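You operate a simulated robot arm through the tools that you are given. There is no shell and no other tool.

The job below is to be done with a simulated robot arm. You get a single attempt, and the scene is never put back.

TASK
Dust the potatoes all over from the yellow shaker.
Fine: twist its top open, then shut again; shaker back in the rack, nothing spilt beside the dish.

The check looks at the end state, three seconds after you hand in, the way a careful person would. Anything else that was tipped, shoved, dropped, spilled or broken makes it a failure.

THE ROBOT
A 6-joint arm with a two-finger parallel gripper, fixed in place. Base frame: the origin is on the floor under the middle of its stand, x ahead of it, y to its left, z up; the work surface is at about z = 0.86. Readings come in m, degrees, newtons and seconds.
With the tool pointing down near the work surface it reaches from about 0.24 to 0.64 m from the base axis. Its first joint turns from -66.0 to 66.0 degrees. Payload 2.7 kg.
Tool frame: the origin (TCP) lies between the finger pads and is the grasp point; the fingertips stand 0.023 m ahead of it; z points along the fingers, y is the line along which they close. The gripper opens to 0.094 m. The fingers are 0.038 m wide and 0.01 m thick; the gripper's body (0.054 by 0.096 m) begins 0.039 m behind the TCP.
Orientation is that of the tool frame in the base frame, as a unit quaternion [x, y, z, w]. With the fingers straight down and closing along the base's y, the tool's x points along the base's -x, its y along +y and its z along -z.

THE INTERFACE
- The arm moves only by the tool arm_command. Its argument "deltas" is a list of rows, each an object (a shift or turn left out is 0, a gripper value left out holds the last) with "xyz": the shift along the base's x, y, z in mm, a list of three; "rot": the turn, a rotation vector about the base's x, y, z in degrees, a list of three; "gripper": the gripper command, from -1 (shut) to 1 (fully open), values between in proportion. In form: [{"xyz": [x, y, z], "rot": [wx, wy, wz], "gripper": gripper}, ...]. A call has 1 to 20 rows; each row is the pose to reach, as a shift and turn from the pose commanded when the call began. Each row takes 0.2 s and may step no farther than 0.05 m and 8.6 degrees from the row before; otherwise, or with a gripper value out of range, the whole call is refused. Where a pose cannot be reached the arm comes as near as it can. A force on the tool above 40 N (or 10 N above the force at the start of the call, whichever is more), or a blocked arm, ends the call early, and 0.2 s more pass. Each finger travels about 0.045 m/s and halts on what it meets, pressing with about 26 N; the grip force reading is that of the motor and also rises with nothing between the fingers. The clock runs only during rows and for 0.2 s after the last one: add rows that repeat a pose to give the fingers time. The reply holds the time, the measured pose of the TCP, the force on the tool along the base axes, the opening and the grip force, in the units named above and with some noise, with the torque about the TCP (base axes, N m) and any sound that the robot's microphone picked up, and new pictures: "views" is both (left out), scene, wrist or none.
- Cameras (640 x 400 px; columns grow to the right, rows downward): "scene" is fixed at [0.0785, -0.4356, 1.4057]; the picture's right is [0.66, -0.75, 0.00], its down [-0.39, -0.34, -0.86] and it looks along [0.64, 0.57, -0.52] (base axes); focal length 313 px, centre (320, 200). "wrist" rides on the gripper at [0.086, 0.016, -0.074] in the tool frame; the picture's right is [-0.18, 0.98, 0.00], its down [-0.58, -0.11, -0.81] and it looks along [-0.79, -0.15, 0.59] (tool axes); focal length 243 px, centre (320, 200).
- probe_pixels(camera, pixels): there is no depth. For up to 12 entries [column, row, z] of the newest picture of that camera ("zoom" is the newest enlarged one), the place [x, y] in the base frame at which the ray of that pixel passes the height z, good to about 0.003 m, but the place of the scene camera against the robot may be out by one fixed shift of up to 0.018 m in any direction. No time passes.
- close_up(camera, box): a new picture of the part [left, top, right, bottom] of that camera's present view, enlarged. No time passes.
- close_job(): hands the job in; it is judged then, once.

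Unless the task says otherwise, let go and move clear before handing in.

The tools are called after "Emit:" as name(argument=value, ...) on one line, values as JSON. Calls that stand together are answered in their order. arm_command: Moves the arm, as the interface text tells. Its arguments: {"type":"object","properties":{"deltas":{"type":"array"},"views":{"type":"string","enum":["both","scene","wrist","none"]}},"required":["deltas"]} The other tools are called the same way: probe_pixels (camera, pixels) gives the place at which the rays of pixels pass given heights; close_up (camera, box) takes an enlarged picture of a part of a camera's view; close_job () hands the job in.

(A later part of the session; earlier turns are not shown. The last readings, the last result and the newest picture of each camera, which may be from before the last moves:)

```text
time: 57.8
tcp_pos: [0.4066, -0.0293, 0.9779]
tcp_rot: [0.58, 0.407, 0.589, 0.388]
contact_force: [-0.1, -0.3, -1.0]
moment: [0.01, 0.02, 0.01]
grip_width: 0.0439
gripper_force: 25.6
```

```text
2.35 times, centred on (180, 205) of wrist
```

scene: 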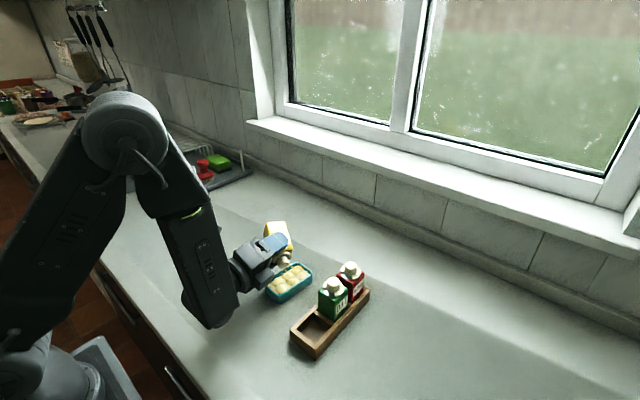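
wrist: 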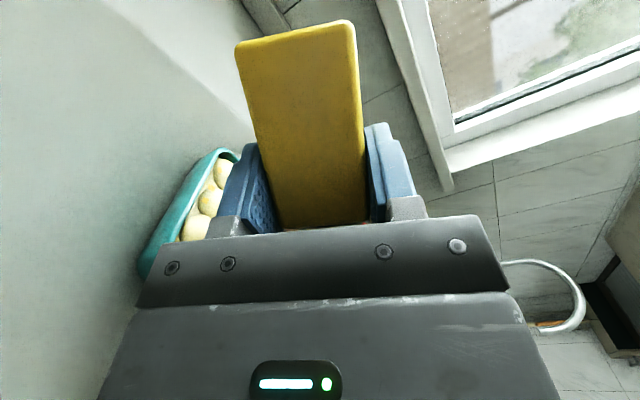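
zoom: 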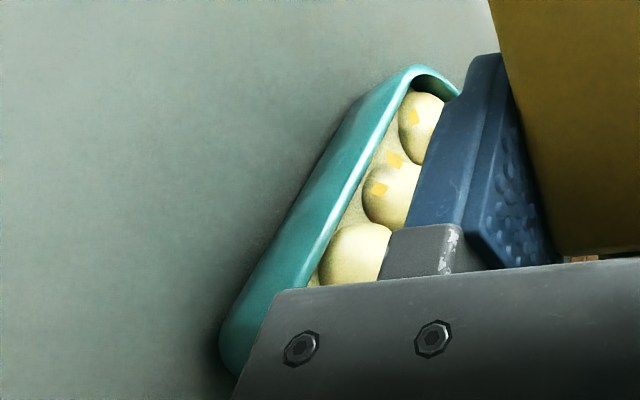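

All flakes landed inside the dish, mostly on its far two-thirds. The two nearest potatoes (zoom 215,225 and 235,268) are still bare. I'll probe the flake positions to get the real drop centre.

Emit:
probe_pixels(camera="zoom", pixels=[[240, 173, 0.88], [265, 158, 0.88], [302, 134, 0.88], [365, 145, 0.885], [392, 161, 0.885], [308, 225, 0.885], [243, 232, 0.885], [275, 187, 0.885], [350, 187, 0.885], [215, 225, 0.885], [235, 268, 0.885], [152, 243, 0.88]])

Emit:
close_up(camera="scene", box=[220, 250, 300, 320])

```text
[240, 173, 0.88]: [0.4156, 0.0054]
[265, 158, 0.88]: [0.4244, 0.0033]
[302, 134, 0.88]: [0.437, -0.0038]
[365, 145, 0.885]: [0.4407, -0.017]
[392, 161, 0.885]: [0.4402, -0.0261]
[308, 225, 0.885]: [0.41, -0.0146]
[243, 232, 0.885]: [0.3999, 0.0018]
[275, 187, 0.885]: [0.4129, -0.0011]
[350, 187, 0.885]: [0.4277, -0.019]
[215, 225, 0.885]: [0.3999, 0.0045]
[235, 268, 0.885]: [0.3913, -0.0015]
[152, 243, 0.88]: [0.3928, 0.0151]
```

```text
5.71 times, centred on (260, 285) of scene
```

zoom: 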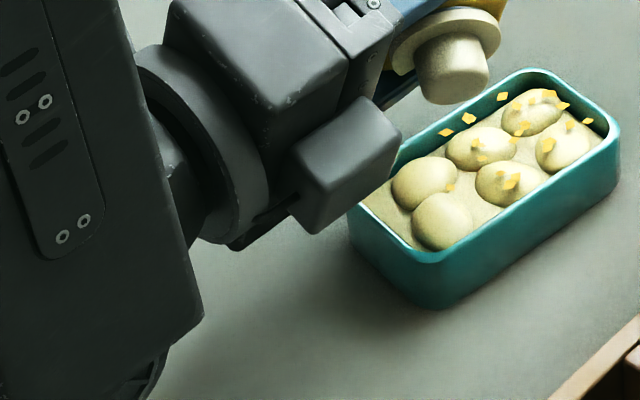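

That probe used the wrong picture, so I'll repeat it on the newest scene close-up, which also shows no flakes on the counter around the dish's near end.

Emit:
probe_pixels(camera="zoom", pixels=[[447, 132, 0.88], [468, 118, 0.88], [503, 97, 0.88], [562, 104, 0.885], [587, 121, 0.885], [547, 145, 0.885], [510, 183, 0.885], [450, 188, 0.88], [425, 180, 0.885], [440, 220, 0.885], [365, 205, 0.88], [470, 65, 0.93]])

```text
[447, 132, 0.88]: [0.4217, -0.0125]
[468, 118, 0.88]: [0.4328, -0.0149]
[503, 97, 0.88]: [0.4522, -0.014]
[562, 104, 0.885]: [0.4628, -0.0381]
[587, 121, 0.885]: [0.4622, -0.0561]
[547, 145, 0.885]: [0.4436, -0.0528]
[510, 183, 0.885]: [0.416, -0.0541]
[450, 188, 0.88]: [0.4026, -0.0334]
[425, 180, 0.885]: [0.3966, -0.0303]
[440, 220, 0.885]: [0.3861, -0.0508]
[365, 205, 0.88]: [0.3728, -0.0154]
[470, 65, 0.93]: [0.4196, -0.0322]
```

Flakes fell about +36 mm in x and +7 mm in y from the TCP, with a spread of roughly ±30 by ±20 mm. I'll shift 23 mm toward the robot before rolling back over, so the next shakes cover the near potatoes.

Emit:
arm_command(deltas=[{"xyz": [-8, 0, 0]}, {"xyz": [-16, 0, 0]}, {"xyz": [-23, 0, 0]}, {"xyz": [-23, 0, 0]}])

Emit:
close_up(camera="scene", box=[220, 240, 330, 320])

```text
time: 58.8
tcp_pos: [0.3841, -0.0296, 0.9781]
tcp_rot: [0.581, 0.406, 0.589, 0.388]
contact_force: [0.1, 0.0, -1.1]
moment: [-0.02, 0.05, 0.03]
grip_width: 0.0438
gripper_force: 25.6
```

scene: 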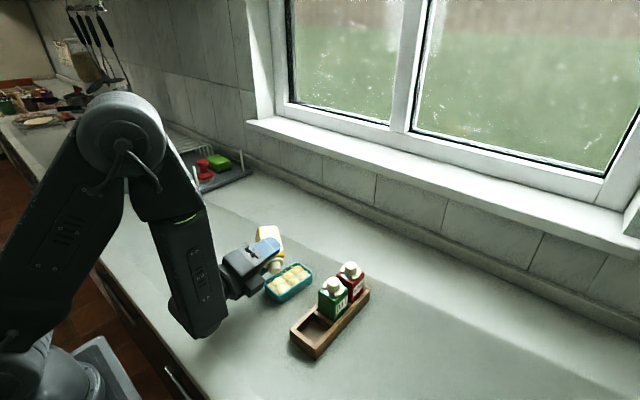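
wrist: 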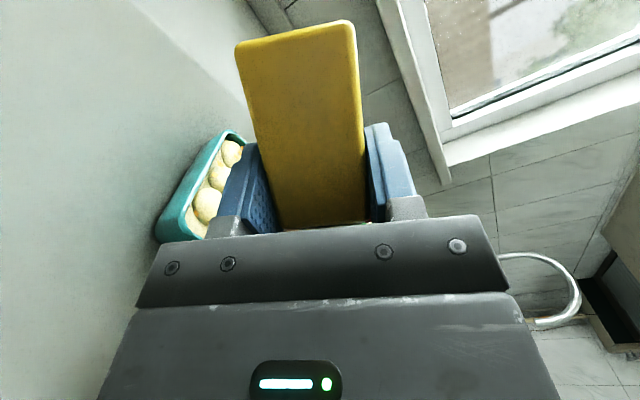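

```text
5.00 times, centred on (275, 280) of scene
```

zoom: 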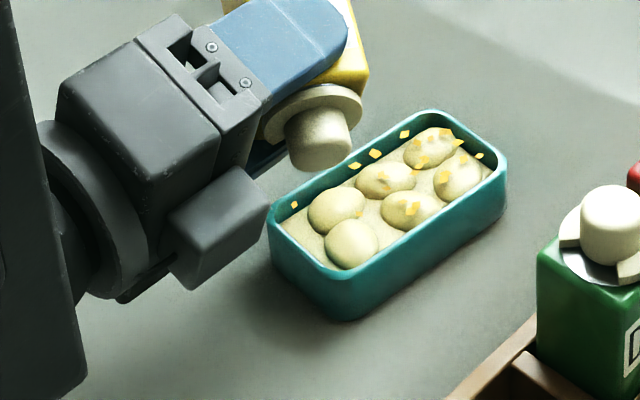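

A flake also lies in the near-left corner (zoom 295,205), and all of them are inside the rim. I'll roll back over to about 155°, a little lower, and shake gently above the near half.

Emit:
arm_command(deltas=[{"xyz": [0, -3, -1], "rot": [7.2, 0.2, 0]}, {"xyz": [0, -7, -2], "rot": [14.4, 0.4, 0]}, {"xyz": [0, -11, -4], "rot": [21.6, 0.6, 0]}, {"xyz": [0, -15, -6], "rot": [28.8, 0.8, 0]}, {"xyz": [0, -18, -7], "rot": [36, 0.95, 0]}, {"xyz": [0, -20, -8], "rot": [43, 1.1, 0]}, {"xyz": [0, -20, 10], "rot": [43, 1.1, 0]}, {"xyz": [0, -20, -8], "rot": [43, 1.1, 0]}, {"xyz": [0, -20, 10], "rot": [43, 1.1, 0]}, {"xyz": [0, -20, -8], "rot": [43, 1.1, 0]}, {"xyz": [0, -20, 10], "rot": [43, 1.1, 0]}, {"xyz": [0, -20, -8], "rot": [43, 1.1, 0]}])

Emit:
close_up(camera="scene", box=[230, 240, 330, 320])

```text
time: 61.4
tcp_pos: [0.3833, -0.0494, 0.9698]
tcp_rot: [0.688, 0.166, 0.692, 0.144]
contact_force: [-0.3, -0.5, -1.5]
moment: [-0.04, 0.04, 0.01]
grip_width: 0.0438
gripper_force: 26.0
```

scene: 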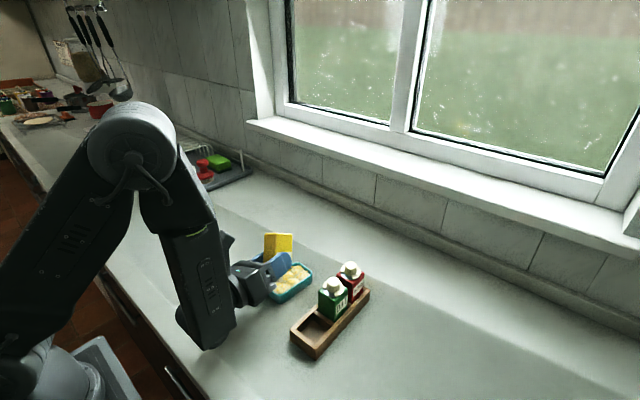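
wrist: 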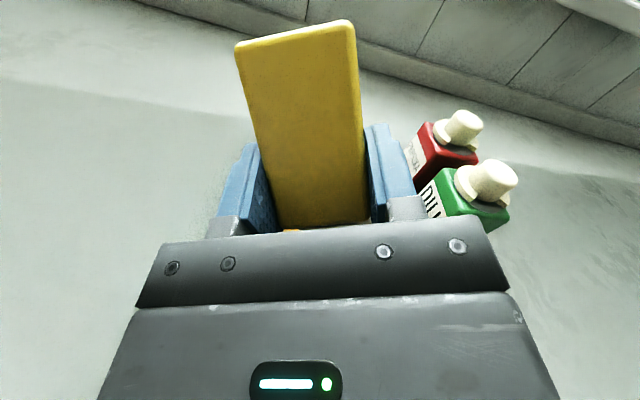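

```text
5.00 times, centred on (280, 280) of scene
```

zoom: 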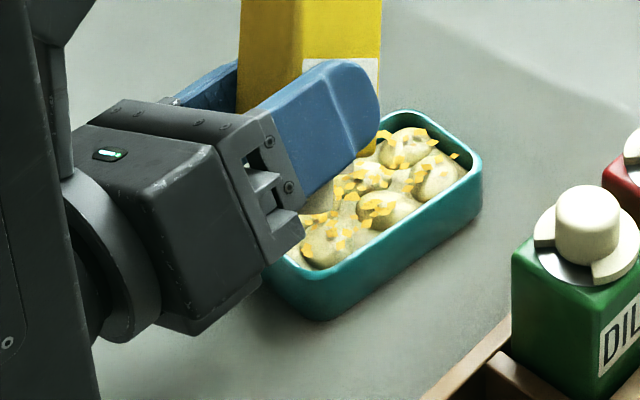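

Much more powder is now visible over the near and middle potatoes (zoom 310–450, 130–260). I'll roll back to about 110° and inspect the coverage and surroundings.

Emit:
arm_command(deltas=[{"xyz": [0, 2, 2], "rot": [-6, -0.15, 0]}, {"xyz": [0, 5, 3], "rot": [-12, -0.3, 0]}, {"xyz": [0, 8, 4], "rot": [-18, -0.45, 0]}, {"xyz": [0, 11, 5], "rot": [-24, -0.6, 0]}, {"xyz": [0, 14, 6], "rot": [-30, -0.75, 0]}, {"xyz": [0, 17, 7], "rot": [-36, -0.9, 0]}, {"xyz": [0, 20, 8], "rot": [-43, -1.1, 0]}, {"xyz": [0, 20, 8], "rot": [-43, -1.1, 0]}])

Emit:
close_up(camera="scene", box=[255, 250, 325, 306])

Emit:
close_up(camera="scene", box=[220, 240, 330, 320])

```text
time: 63.2
tcp_pos: [0.3837, -0.0297, 0.9764]
tcp_rot: [0.581, 0.408, 0.588, 0.388]
contact_force: [-0.1, 0.0, -0.9]
moment: [-0.03, 0.05, 0.01]
grip_width: 0.044
gripper_force: 26.0
```

scene: 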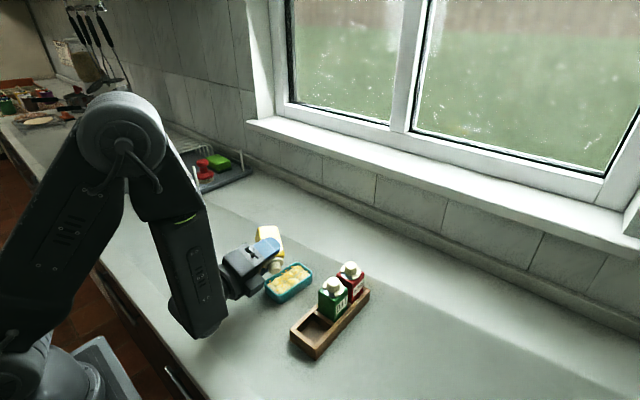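
wrist: 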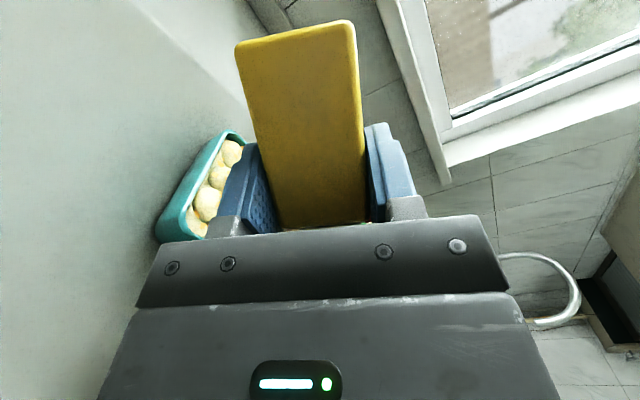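

```text
7.14 times, centred on (290, 278) of scene
```

zoom: 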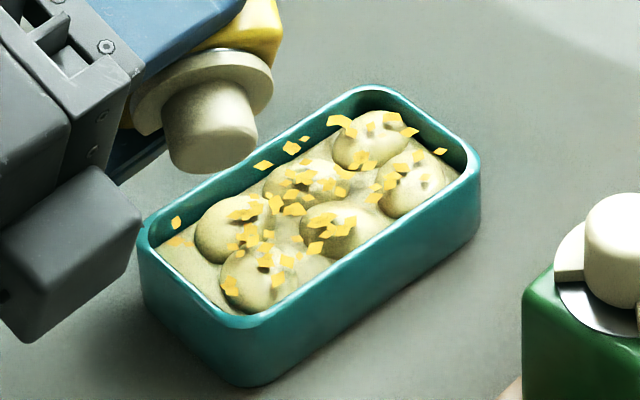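

```text
5.00 times, centred on (275, 280) of scene
```

zoom: 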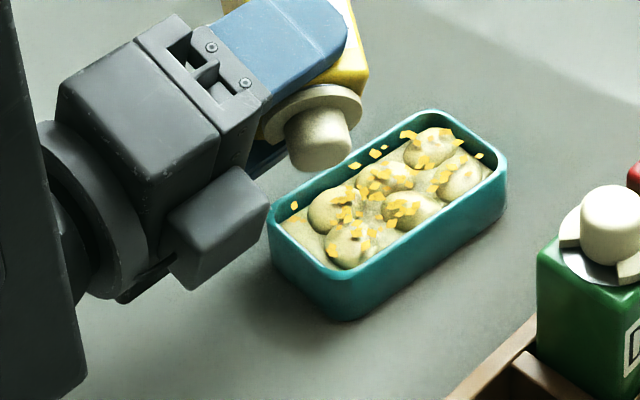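

All six potatoes now carry flakes and the counter around the dish is clean, but the far pair and the -y side are thinner. I'll do one more round about 19 mm farther out and 4 mm toward -y.

Emit:
arm_command(deltas=[{"xyz": [9, -1, 0]}, {"xyz": [19, -4, 0]}, {"xyz": [19, -7, -1], "rot": [7.2, 0.2, 0]}, {"xyz": [19, -11, -2], "rot": [14.4, 0.4, 0]}, {"xyz": [19, -15, -4], "rot": [21.6, 0.6, 0]}, {"xyz": [19, -19, -6], "rot": [28.8, 0.8, 0]}, {"xyz": [19, -22, -7], "rot": [36, 0.95, 0]}, {"xyz": [19, -24, -8], "rot": [43, 1.1, 0]}, {"xyz": [19, -24, 10], "rot": [43, 1.1, 0]}, {"xyz": [19, -24, -8], "rot": [43, 1.1, 0]}, {"xyz": [19, -24, 10], "rot": [43, 1.1, 0]}, {"xyz": [19, -24, -8], "rot": [43, 1.1, 0]}, {"xyz": [19, -24, -8], "rot": [43, 1.1, 0]}], views="scene")

Emit:
close_up(camera="scene", box=[230, 240, 330, 320])

```text
time: 66.0
tcp_pos: [0.4038, -0.0526, 0.9701]
tcp_rot: [0.688, 0.165, 0.691, 0.144]
contact_force: [0.8, -0.6, -1.5]
moment: [-0.02, 0.05, 0.01]
grip_width: 0.044
gripper_force: 26.4
```

scene: 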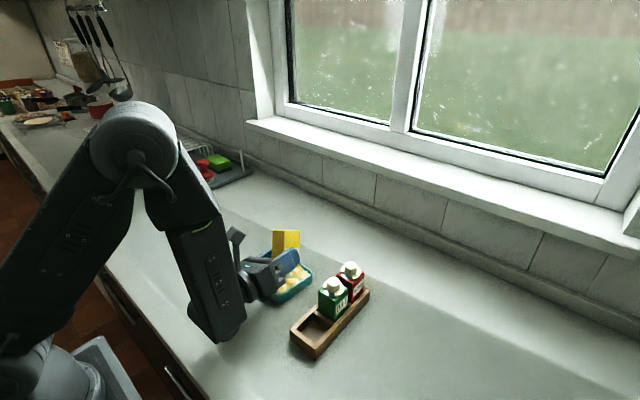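

```text
5.00 times, centred on (280, 280) of scene
```

zoom: 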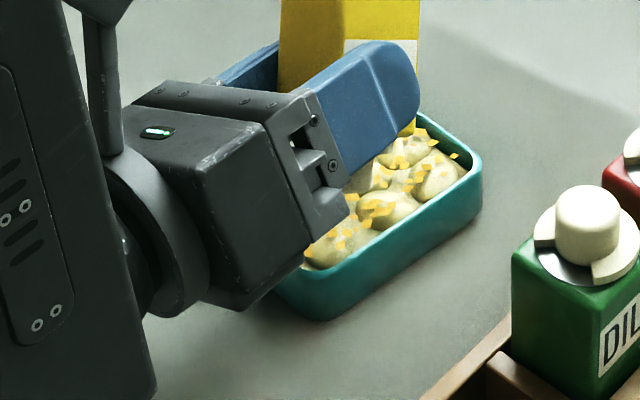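

More flakes show on the far potatoes and the counter still looks clean. I'll roll back to about 110° and inspect fully.

Emit:
arm_command(deltas=[{"xyz": [0, 2, 2], "rot": [-6, -0.15, 0]}, {"xyz": [0, 5, 3], "rot": [-12, -0.3, 0]}, {"xyz": [0, 8, 4], "rot": [-18, -0.45, 0]}, {"xyz": [0, 11, 5], "rot": [-24, -0.6, 0]}, {"xyz": [0, 14, 6], "rot": [-30, -0.75, 0]}, {"xyz": [0, 17, 7], "rot": [-36, -0.9, 0]}, {"xyz": [0, 20, 8], "rot": [-43, -1.1, 0]}, {"xyz": [0, 20, 8], "rot": [-43, -1.1, 0]}])

Emit:
close_up(camera="scene", box=[255, 250, 325, 306])

Emit:
close_up(camera="scene", box=[220, 240, 330, 320])

```text
time: 67.8
tcp_pos: [0.4027, -0.0338, 0.9774]
tcp_rot: [0.581, 0.407, 0.589, 0.387]
contact_force: [0.0, -0.1, -1.9]
moment: [-0.01, 0.01, 0.0]
grip_width: 0.0441
gripper_force: 26.1
```

scene: 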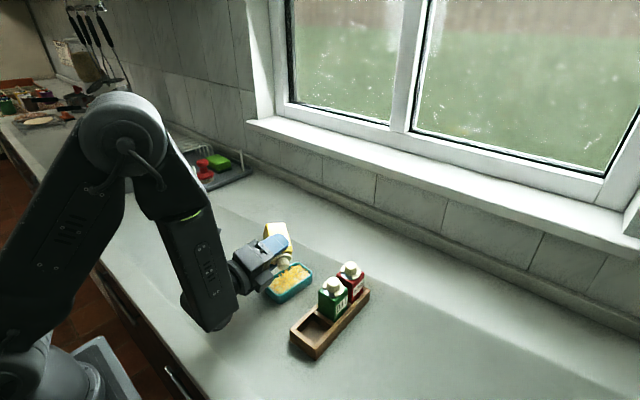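
wrist: 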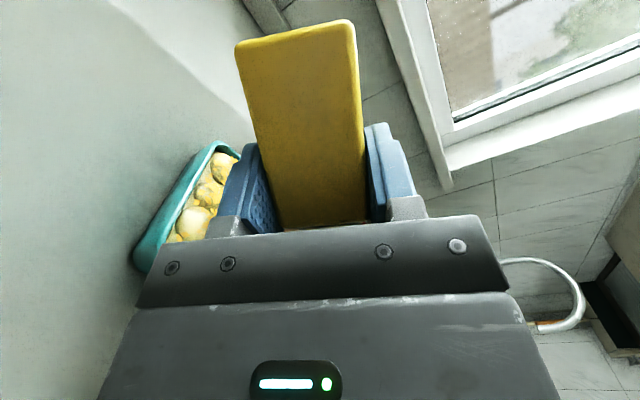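

```text
7.14 times, centred on (290, 278) of scene
```

zoom: 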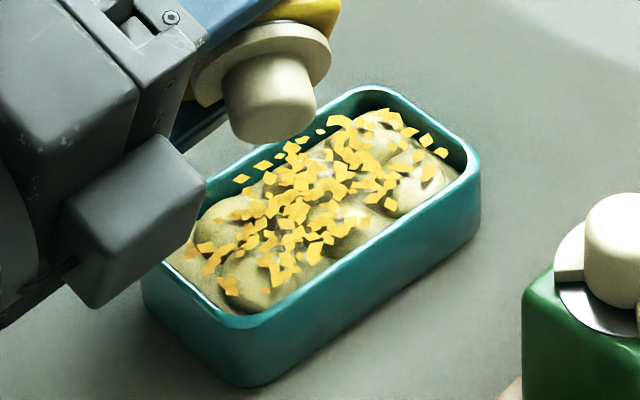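

```text
5.00 times, centred on (275, 280) of scene
```

zoom: 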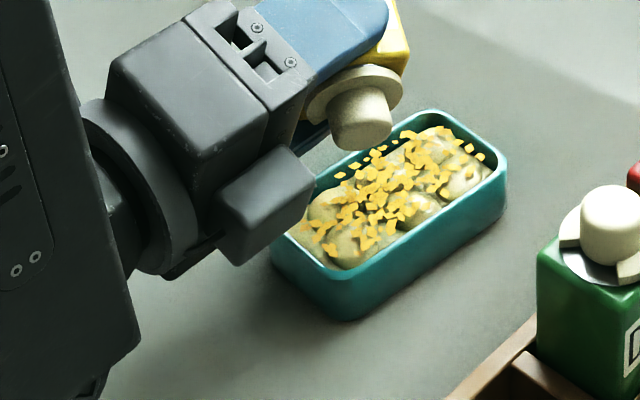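

The potatoes are now generously covered, somewhat thinner on the -y side, with no flakes outside the rim. I'll probe the flake extents on the -y side before deciding on one more light pass.

Emit:
probe_pixels(camera="zoom", pixels=[[480, 157, 0.89], [445, 192, 0.885], [378, 243, 0.885], [332, 250, 0.885], [390, 185, 0.885], [430, 145, 0.885], [340, 175, 0.88], [300, 225, 0.88], [350, 258, 0.88], [440, 205, 0.88], [480, 178, 0.88]])

Emit:
close_up(camera="scene", box=[265, 255, 315, 300])

```text
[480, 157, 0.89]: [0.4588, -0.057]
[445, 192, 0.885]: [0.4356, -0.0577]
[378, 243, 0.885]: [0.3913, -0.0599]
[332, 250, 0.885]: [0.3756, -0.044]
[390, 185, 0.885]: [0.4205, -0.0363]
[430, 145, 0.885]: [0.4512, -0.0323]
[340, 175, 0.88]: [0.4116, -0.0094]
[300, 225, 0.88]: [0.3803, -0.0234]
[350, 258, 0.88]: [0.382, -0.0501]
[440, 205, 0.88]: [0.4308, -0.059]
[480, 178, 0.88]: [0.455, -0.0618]
```

```text
8.89 times, centred on (290, 278) of scene
```

zoom: 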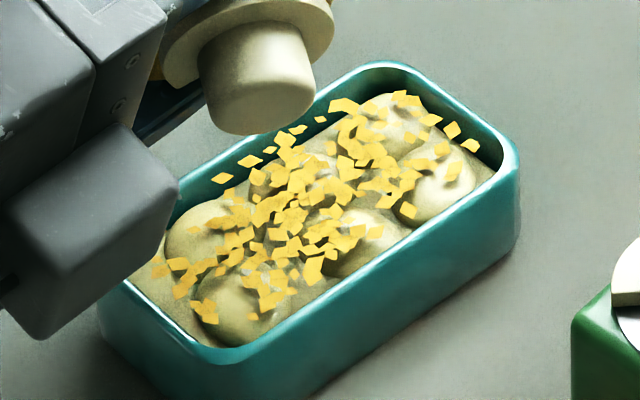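

Emit:
close_up(camera="wrist", box=[60, 110, 260, 290])

```text
2.22 times, centred on (160, 200) of wrist
```

zoom: 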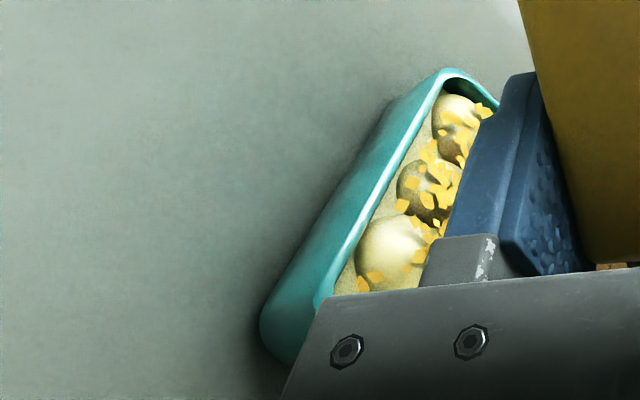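

The wrist close-up from the +y side shows a clean counter along that wall, and flakes only inside the dish. The near pair is still the thinnest, so I'll do one last light pass of two shakes over the near half.

Emit:
arm_command(deltas=[{"xyz": [-10, 1, 0]}, {"xyz": [-21, 3, 0]}, {"xyz": [-21, 0, -1], "rot": [7.2, 0.2, 0]}, {"xyz": [-21, -4, -2], "rot": [14.4, 0.4, 0]}, {"xyz": [-21, -8, -4], "rot": [21.6, 0.6, 0]}, {"xyz": [-21, -12, -6], "rot": [28.8, 0.8, 0]}, {"xyz": [-21, -15, -7], "rot": [36, 0.95, 0]}, {"xyz": [-21, -17, -8], "rot": [43, 1.1, 0]}, {"xyz": [-21, -17, 8], "rot": [43, 1.1, 0]}, {"xyz": [-21, -17, -8], "rot": [43, 1.1, 0]}, {"xyz": [-21, -17, 6], "rot": [43, 1.1, 0]}, {"xyz": [-21, -17, -8], "rot": [43, 1.1, 0]}, {"xyz": [-21, -17, -8], "rot": [43, 1.1, 0]}], views="none")

Emit:
arm_command(deltas=[{"xyz": [0, 2, 2], "rot": [-6, -0.15, 0]}, {"xyz": [0, 5, 3], "rot": [-12, -0.3, 0]}, {"xyz": [0, 8, 4], "rot": [-18, -0.45, 0]}, {"xyz": [0, 11, 5], "rot": [-24, -0.6, 0]}, {"xyz": [0, 14, 6], "rot": [-30, -0.75, 0]}, {"xyz": [0, 17, 7], "rot": [-36, -0.9, 0]}, {"xyz": [0, 20, 8], "rot": [-43, -1.1, 0]}, {"xyz": [0, 20, 8], "rot": [-43, -1.1, 0]}])

Emit:
close_up(camera="scene", box=[255, 250, 325, 306])

Emit:
close_up(camera="wrist", box=[60, 110, 260, 290])

```text
time: 70.6
tcp_pos: [0.3824, -0.0507, 0.9693]
tcp_rot: [0.688, 0.166, 0.692, 0.144]
contact_force: [-0.7, 1.1, -1.2]
moment: [0.01, 0.0, 0.04]
grip_width: 0.0435
gripper_force: 26.0
```

```text
time: 72.4
tcp_pos: [0.3812, -0.0307, 0.9785]
tcp_rot: [0.581, 0.408, 0.588, 0.387]
contact_force: [-0.3, 1.1, -2.2]
moment: [0.0, -0.01, 0.04]
grip_width: 0.0438
gripper_force: 26.0
```

scene: 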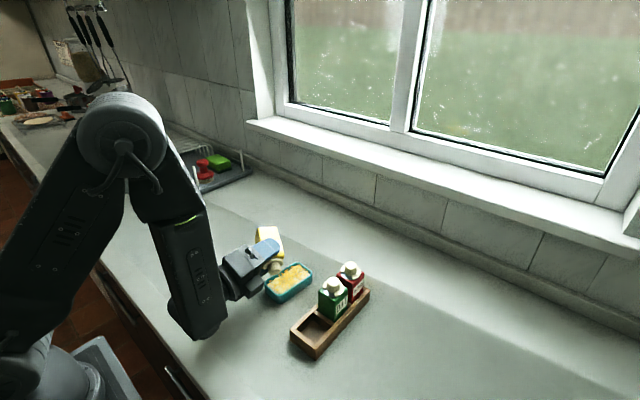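
wrist: 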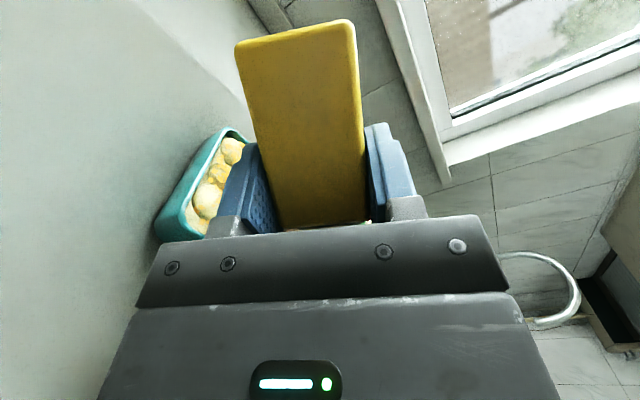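

```text
7.14 times, centred on (290, 278) of scene
```

zoom: 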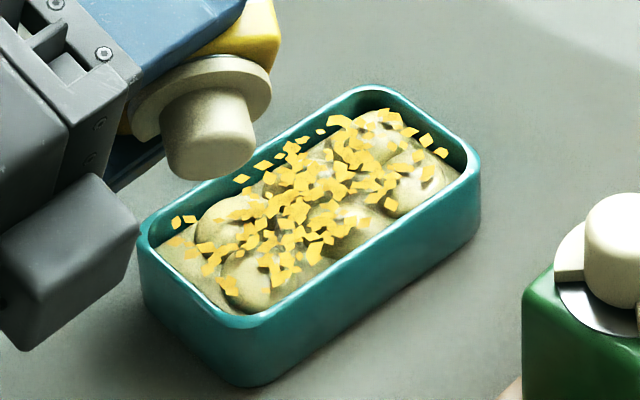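

```text
2.22 times, centred on (160, 200) of wrist
```

zoom: 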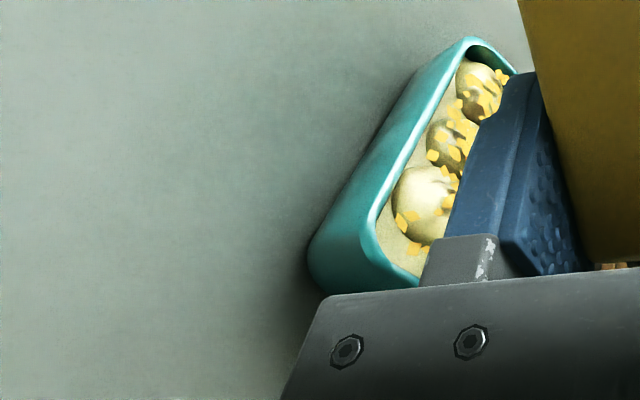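

The last pass added only a few flakes. All six potatoes are dusted, nothing lies outside the dish, and I'm satisfied with the coverage. I'll now roll the shaker back upright over the dish while rising.

Emit:
arm_command(deltas=[{"xyz": [3, 3, 5], "rot": [-7.5, -0.2, 0]}, {"xyz": [6, 6, 11], "rot": [-15, -0.4, 0]}, {"xyz": [9, 8, 17], "rot": [-22.5, -0.6, 0]}, {"xyz": [12, 9, 23], "rot": [-30, -0.8, 0]}, {"xyz": [16, 10, 30], "rot": [-37.5, -1, 0]}, {"xyz": [20, 11, 36], "rot": [-45, -1.2, 0]}, {"xyz": [24, 12, 42], "rot": [-52.5, -1.4, 0]}, {"xyz": [28, 11, 52], "rot": [-60, -1.6, 0]}, {"xyz": [32, 10, 62], "rot": [-67.5, -1.8, 0]}, {"xyz": [36, 8, 72], "rot": [-75, -2, 0]}, {"xyz": [40, 7, 82], "rot": [-82.5, -2.2, 0]}, {"xyz": [44, 6, 92], "rot": [-90, -2.4, 0]}, {"xyz": [46, 5, 102], "rot": [-97.5, -2.6, 0]}, {"xyz": [48, 4, 112], "rot": [-105, -2.8, 0]}, {"xyz": [48, 3, 120], "rot": [-112.5, -3, 0]}, {"xyz": [48, 3, 120], "rot": [-112.5, -3, 0]}])

Emit:
close_up(camera="scene", box=[240, 230, 340, 320])

```text
time: 75.8
tcp_pos: [0.4306, -0.0276, 1.0981]
tcp_rot: [-0.014, 0.707, 0.002, 0.707]
contact_force: [-0.3, -0.4, -1.7]
moment: [-0.01, -0.01, 0.01]
grip_width: 0.0436
gripper_force: 26.2
```

scene: 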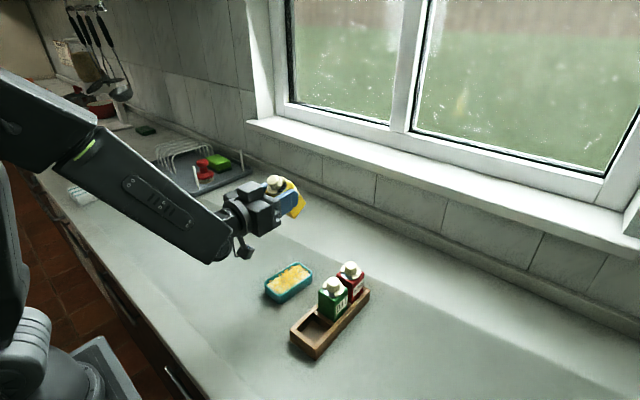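
wrist: 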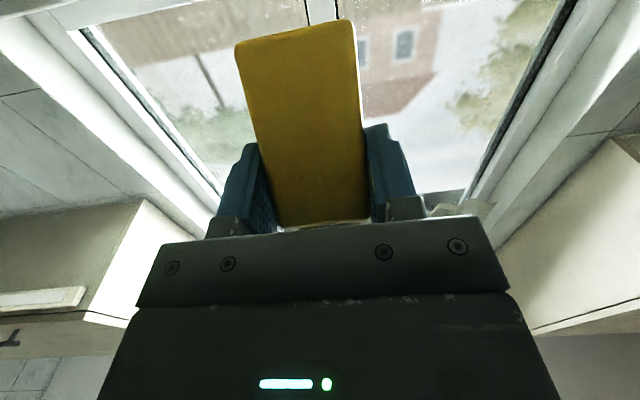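

```text
4.44 times, centred on (290, 275) of scene
```

zoom: 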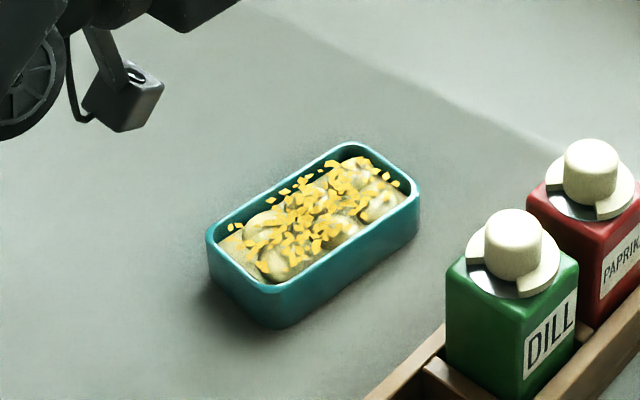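

The shaker is upright again and the dish and its surroundings are fully visible with no flakes on the counter. I'll take a tighter look at the coverage before leaving the dish.

Emit:
close_up(camera="scene", box=[262, 254, 317, 306])

```text
7.69 times, centred on (290, 280) of scene
```

zoom: 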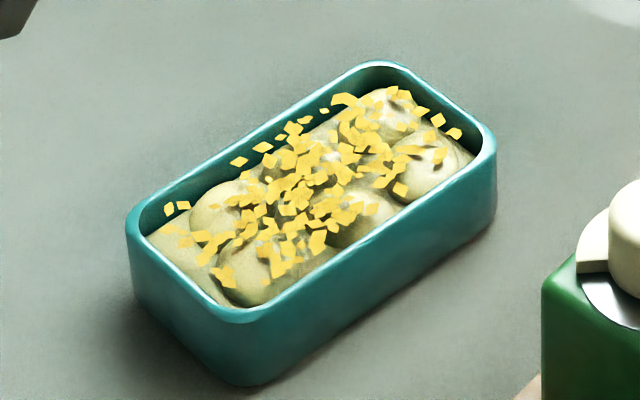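

All six potatoes carry powder across the dish, so I'm finished dusting. I'll pitch the shaker back to vertical and carry it toward the rack at height.

Emit:
arm_command(deltas=[{"xyz": [0, -2, 5], "rot": [0, 6, 0]}, {"xyz": [0, -4, 10], "rot": [0, 12, 0]}, {"xyz": [0, -6, 15], "rot": [0, 18, 0]}, {"xyz": [0, -8, 20], "rot": [0, 24, 0]}, {"xyz": [0, -8, 25], "rot": [0, 30, 0]}, {"xyz": [0, -8, 25], "rot": [0, 30, 0]}], views="none")

```text
time: 77.2
tcp_pos: [0.4291, -0.0352, 1.1182]
tcp_rot: [-0.012, 0.864, 0.007, 0.503]
contact_force: [-0.1, 0.3, -0.9]
moment: [0.01, 0.04, 0.01]
grip_width: 0.0439
gripper_force: 26.0
out of reach, approached as far as the arm can: row 5, 6
```

Orientation is back within 0.3° of the grasp pose at (0.4291, -0.0352, 1.1182). I'll translate back above the empty slot, keeping high clearance.

Emit:
arm_command(deltas=[{"xyz": [-12, -24, 0]}, {"xyz": [-24, -48, 0]}, {"xyz": [-36, -72, 0]}, {"xyz": [-48, -96, 0]}, {"xyz": [-60, -120, 0]}, {"xyz": [-72, -143, 0]}, {"xyz": [-72, -143, -30]}, {"xyz": [-72, -143, -60]}, {"xyz": [-72, -143, -80]}, {"xyz": [-72, -143, -80]}])

Emit:
close_up(camera="scene", box=[230, 220, 390, 370])

```text
time: 79.4
tcp_pos: [0.356, -0.1799, 1.0385]
tcp_rot: [-0.011, 0.866, 0.006, 0.501]
contact_force: [0.4, -0.4, -2.0]
moment: [0.0, 0.0, 0.01]
grip_width: 0.0437
gripper_force: 26.3
```

scene: 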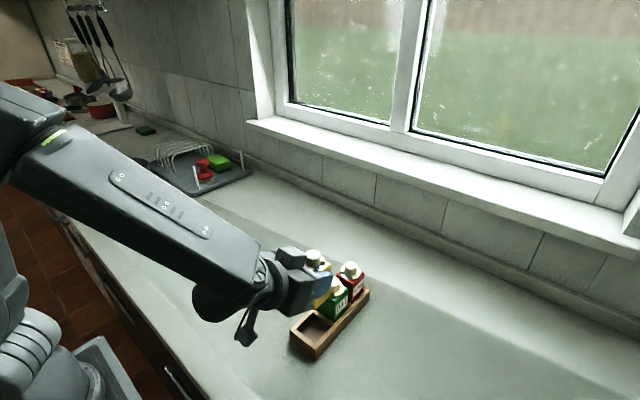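
wrist: 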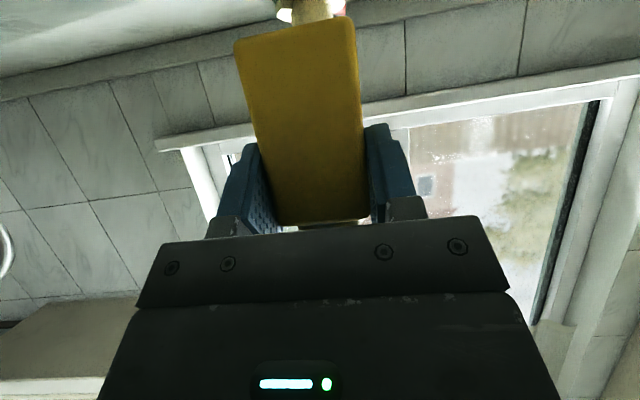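

```text
2.67 times, centred on (310, 295) of scene
```

zoom: 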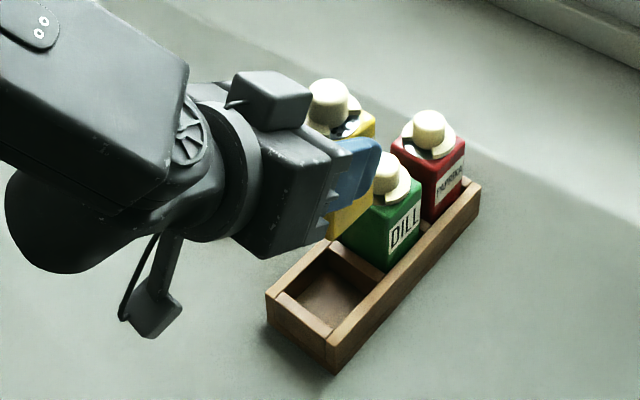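

The wrist view shows the shaker has slipped about 2–3 mm lower in the grip (bottom edge now at rows 17–40, versus 28–48 after the lift), but it is still straight. I'll take a still reading and close-ups to align precisely before inserting.

Emit:
arm_command(deltas=[{"xyz": [0, 0, 0]}], views="none")

Emit:
arm_command(deltas=[{"xyz": [0, 0, 0]}], views="none")

Emit:
arm_command(deltas=[{"xyz": [0, 0, 0]}])

Emit:
close_up(camera="wrist", box=[200, 0, 400, 125])

Emit:
close_up(camera="scene", box=[270, 235, 370, 360])

```text
time: 79.8
tcp_pos: [0.355, -0.1767, 1.0379]
tcp_rot: [-0.012, 0.865, 0.006, 0.501]
contact_force: [-1.4, -0.2, -0.9]
moment: [-0.04, 0.0, -0.01]
grip_width: 0.0441
gripper_force: 25.7
```

```text
time: 80.2
tcp_pos: [0.355, -0.178, 1.0388]
tcp_rot: [-0.011, 0.865, 0.005, 0.501]
contact_force: [0.4, 0.5, -0.9]
moment: [0.0, 0.0, 0.0]
grip_width: 0.0438
gripper_force: 25.9
```

```text
time: 80.6
tcp_pos: [0.3561, -0.1791, 1.0386]
tcp_rot: [-0.01, 0.865, 0.005, 0.501]
contact_force: [0.7, -0.4, -2.1]
moment: [0.0, 0.01, 0.0]
grip_width: 0.0439
gripper_force: 26.1
```

scene: 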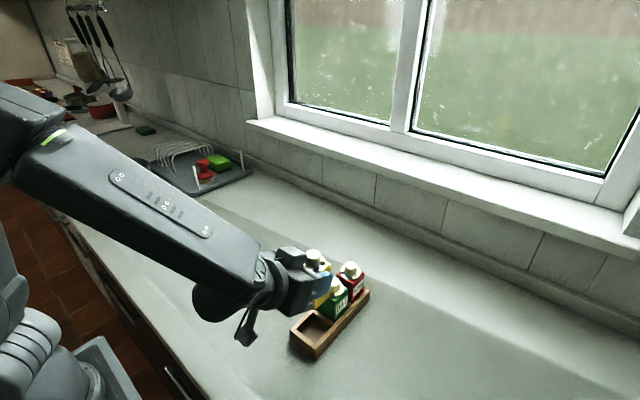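
wrist: 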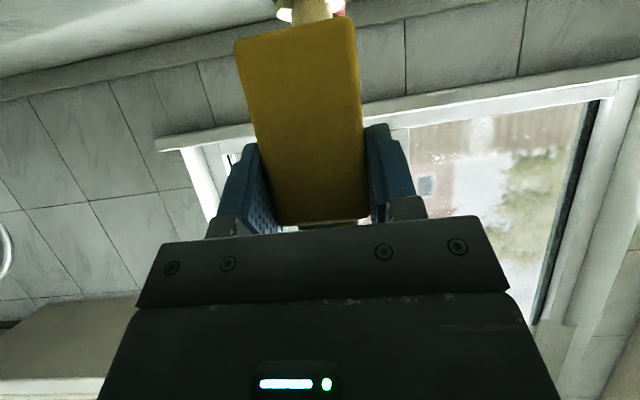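

```text
3.20 times, centred on (300, 62) of wrist
```

zoom: 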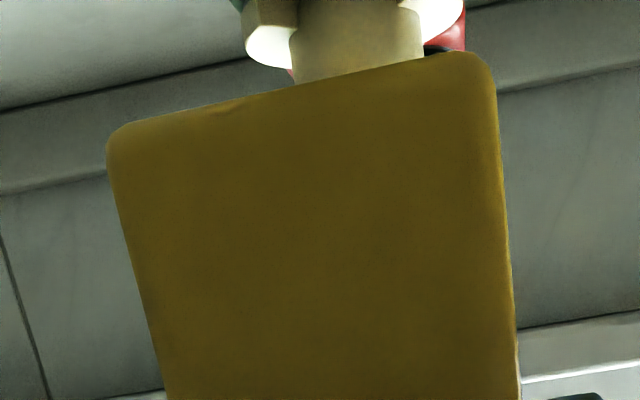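

```text
3.20 times, centred on (320, 298) of scene
```

zoom: 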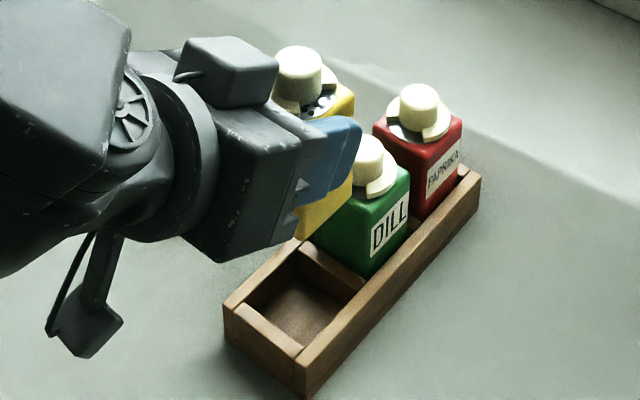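

Emit:
probe_pixels(camera="zoom", pixels=[[302, 346, 0.893], [346, 297, 0.893], [238, 304, 0.893], [286, 263, 0.893], [362, 285, 0.893], [300, 245, 0.893], [298, 366, 0.893], [224, 308, 0.893], [302, 396, 0.86]])

```text
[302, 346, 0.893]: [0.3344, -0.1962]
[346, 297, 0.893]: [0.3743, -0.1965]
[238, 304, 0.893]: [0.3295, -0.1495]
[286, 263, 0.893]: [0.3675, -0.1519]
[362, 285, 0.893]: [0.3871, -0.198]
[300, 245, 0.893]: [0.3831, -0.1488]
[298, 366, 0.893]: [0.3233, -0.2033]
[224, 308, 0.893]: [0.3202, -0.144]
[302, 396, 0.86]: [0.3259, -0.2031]
```

Averaged readings put me about 1.2 mm short in x of the grasp pose, with y matching. I'll correct x and descend to just above the slot mouth.

Emit:
arm_command(deltas=[{"xyz": [1.2, 0, -25]}, {"xyz": [1.2, 0, -50]}, {"xyz": [1.2, 0, -70]}, {"xyz": [1.2, 0, -79]}, {"xyz": [1.2, 0, -79]}])

Emit:
close_up(camera="wrist", box=[160, 0, 460, 190])

Emit:
close_up(camera="scene", box=[270, 255, 380, 362])

```text
time: 81.8
tcp_pos: [0.3573, -0.1789, 0.959]
tcp_rot: [-0.01, 0.866, 0.004, 0.501]
contact_force: [0.1, 0.5, -1.7]
moment: [-0.02, 0.02, 0.01]
grip_width: 0.0438
gripper_force: 26.4
```

scene: 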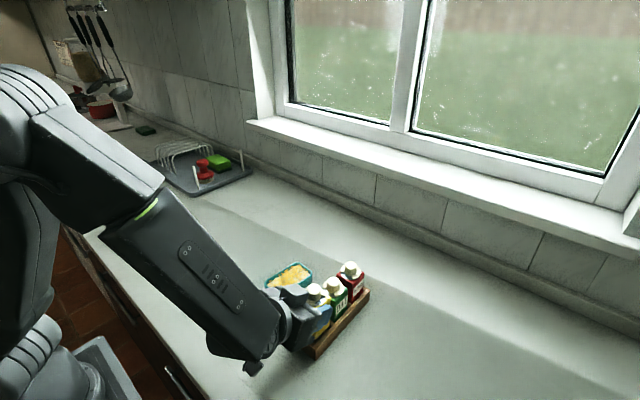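
wrist: 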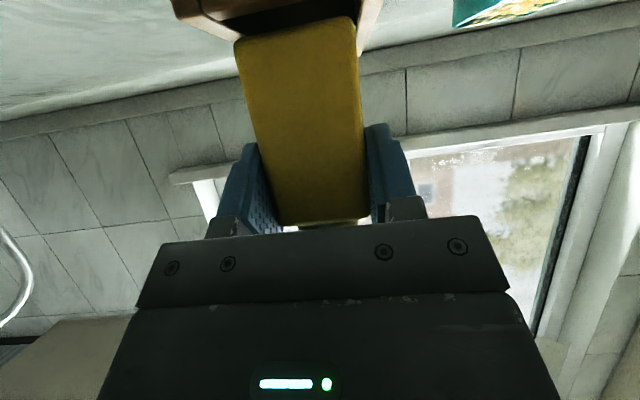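

```text
2.11 times, centred on (310, 95) of wrist
```

zoom: 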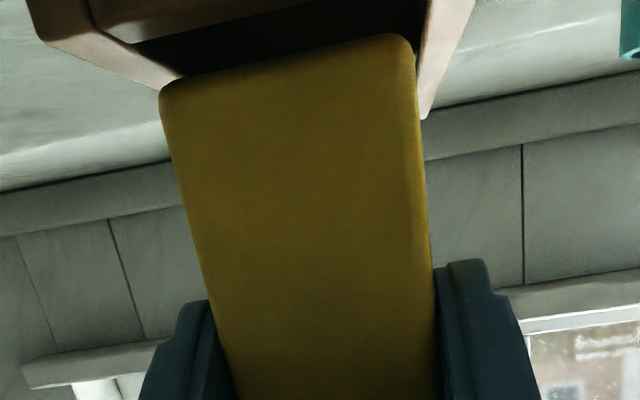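

```text
3.74 times, centred on (325, 308) of scene
```

zoom: 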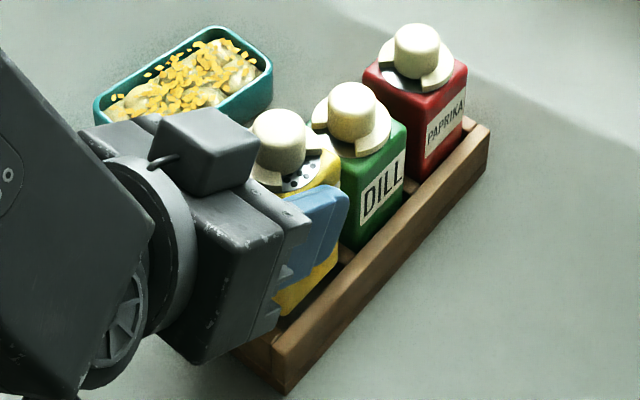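

The shaker's base sits over the slot between both side walls. I'll ease down in small steps and watch the force for any contact with the rim.

Emit:
arm_command(deltas=[{"xyz": [0, 0, -3]}, {"xyz": [0, 0, -6]}, {"xyz": [0, 0, -9]}, {"xyz": [0, 0, -11]}, {"xyz": [0, 0, -11]}])

Emit:
close_up(camera="wrist", box=[160, 0, 460, 190])

```text
time: 83.0
tcp_pos: [0.3569, -0.1774, 0.9478]
tcp_rot: [-0.011, 0.865, 0.006, 0.501]
contact_force: [0.2, 0.0, -1.7]
moment: [0.01, 0.02, -0.01]
grip_width: 0.0439
gripper_force: 26.1
```

scene: 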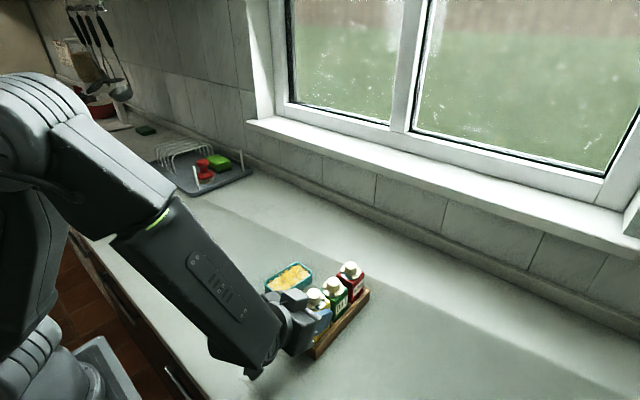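
wrist: 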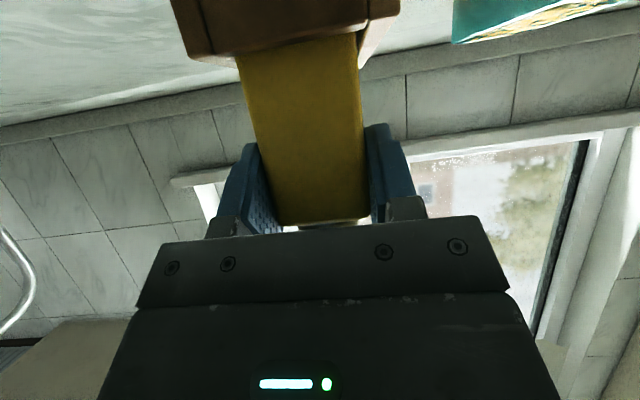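

```text
2.11 times, centred on (310, 95) of wrist
```

zoom: 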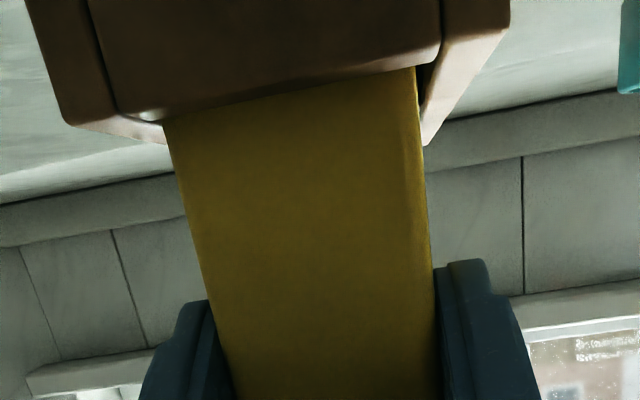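

The base has dropped behind the end wall with no contact force at z 0.948. I'll continue down slowly toward the seat at about z 0.931.

Emit:
arm_command(deltas=[{"xyz": [0, 0, -3]}, {"xyz": [0, 0, -6]}, {"xyz": [0, 0, -9]}, {"xyz": [0, 0, -12]}, {"xyz": [0, 0, -14]}, {"xyz": [0, 0, -14]}], views="none")

```text
time: 84.4
tcp_pos: [0.357, -0.1784, 0.9342]
tcp_rot: [-0.011, 0.865, 0.005, 0.501]
contact_force: [-0.4, -0.3, -1.6]
moment: [-0.01, 0.06, 0.0]
grip_width: 0.0438
gripper_force: 25.6
```

Emit:
arm_command(deltas=[{"xyz": [0, 0, -1]}, {"xyz": [0, 0, -2]}, {"xyz": [0, 0, -2]}], views="none")

```text
time: 85.2
tcp_pos: [0.3568, -0.178, 0.9318]
tcp_rot: [-0.011, 0.865, 0.006, 0.501]
contact_force: [0.1, 0.6, -1.5]
moment: [-0.03, -0.01, 0.0]
grip_width: 0.0436
gripper_force: 26.2
```

No contact yet at z 0.932 (force still about -1.5 N, the shaker's weight). I'll keep easing down a millimetre at a time.

Emit:
arm_command(deltas=[{"xyz": [0, 0, -1]}, {"xyz": [0, 0, -1.5]}, {"xyz": [0, 0, -1.5]}], views="none")

```text
time: 86.0
tcp_pos: [0.3565, -0.1781, 0.9313]
tcp_rot: [-0.011, 0.865, 0.005, 0.501]
contact_force: [0.6, -0.2, -1.8]
moment: [0.05, 0.03, 0.01]
grip_width: 0.0439
gripper_force: 26.2
```

Emit:
arm_command(deltas=[{"xyz": [0, 0, -1]}, {"xyz": [0, 0, -2]}, {"xyz": [0, 0, -2]}])

Emit:
close_up(camera="wrist", box=[160, 40, 460, 240])

Emit:
close_up(camera="scene", box=[270, 255, 380, 362])

```text
time: 86.8
tcp_pos: [0.3559, -0.1782, 0.9301]
tcp_rot: [-0.012, 0.865, 0.006, 0.502]
contact_force: [-2.8, 2.4, 18.4]
moment: [0.3, -0.26, 0.1]
grip_width: 0.044
gripper_force: 25.4
```

scene: 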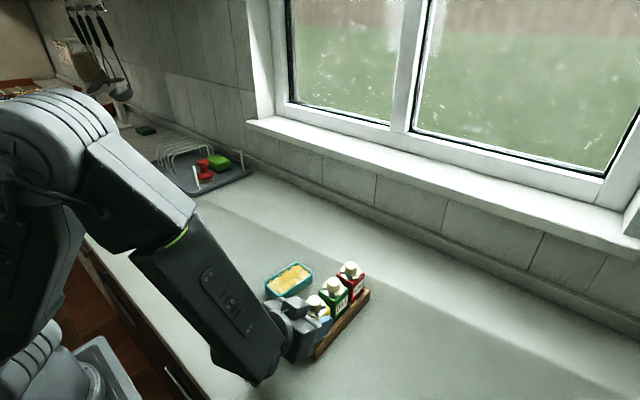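
wrist: 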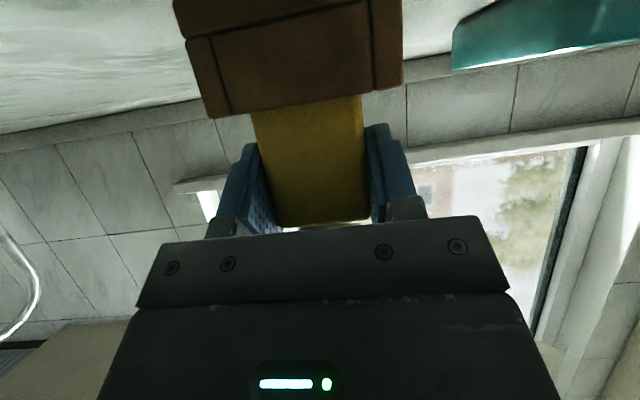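

```text
2.00 times, centred on (310, 140) of wrist
```

zoom: 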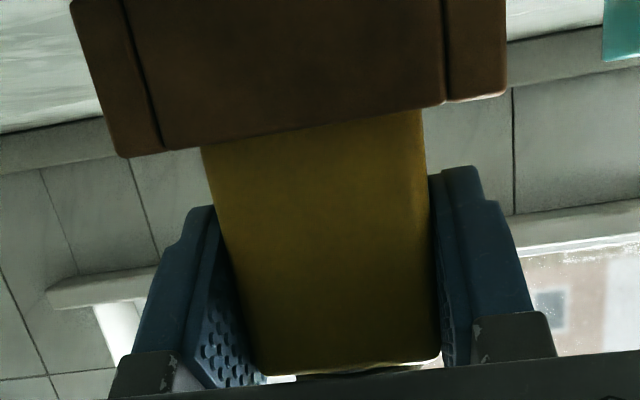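

```text
3.74 times, centred on (325, 308) of scene
```

zoom: 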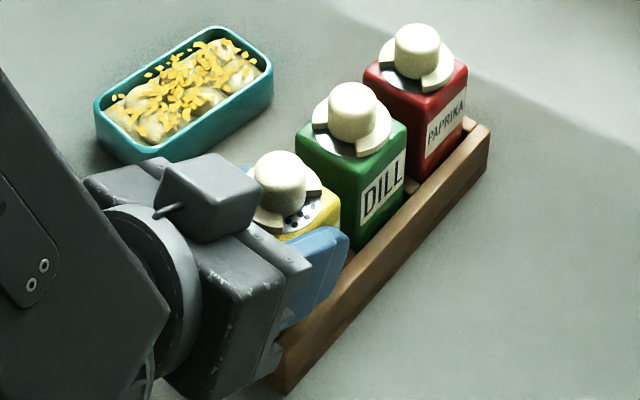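

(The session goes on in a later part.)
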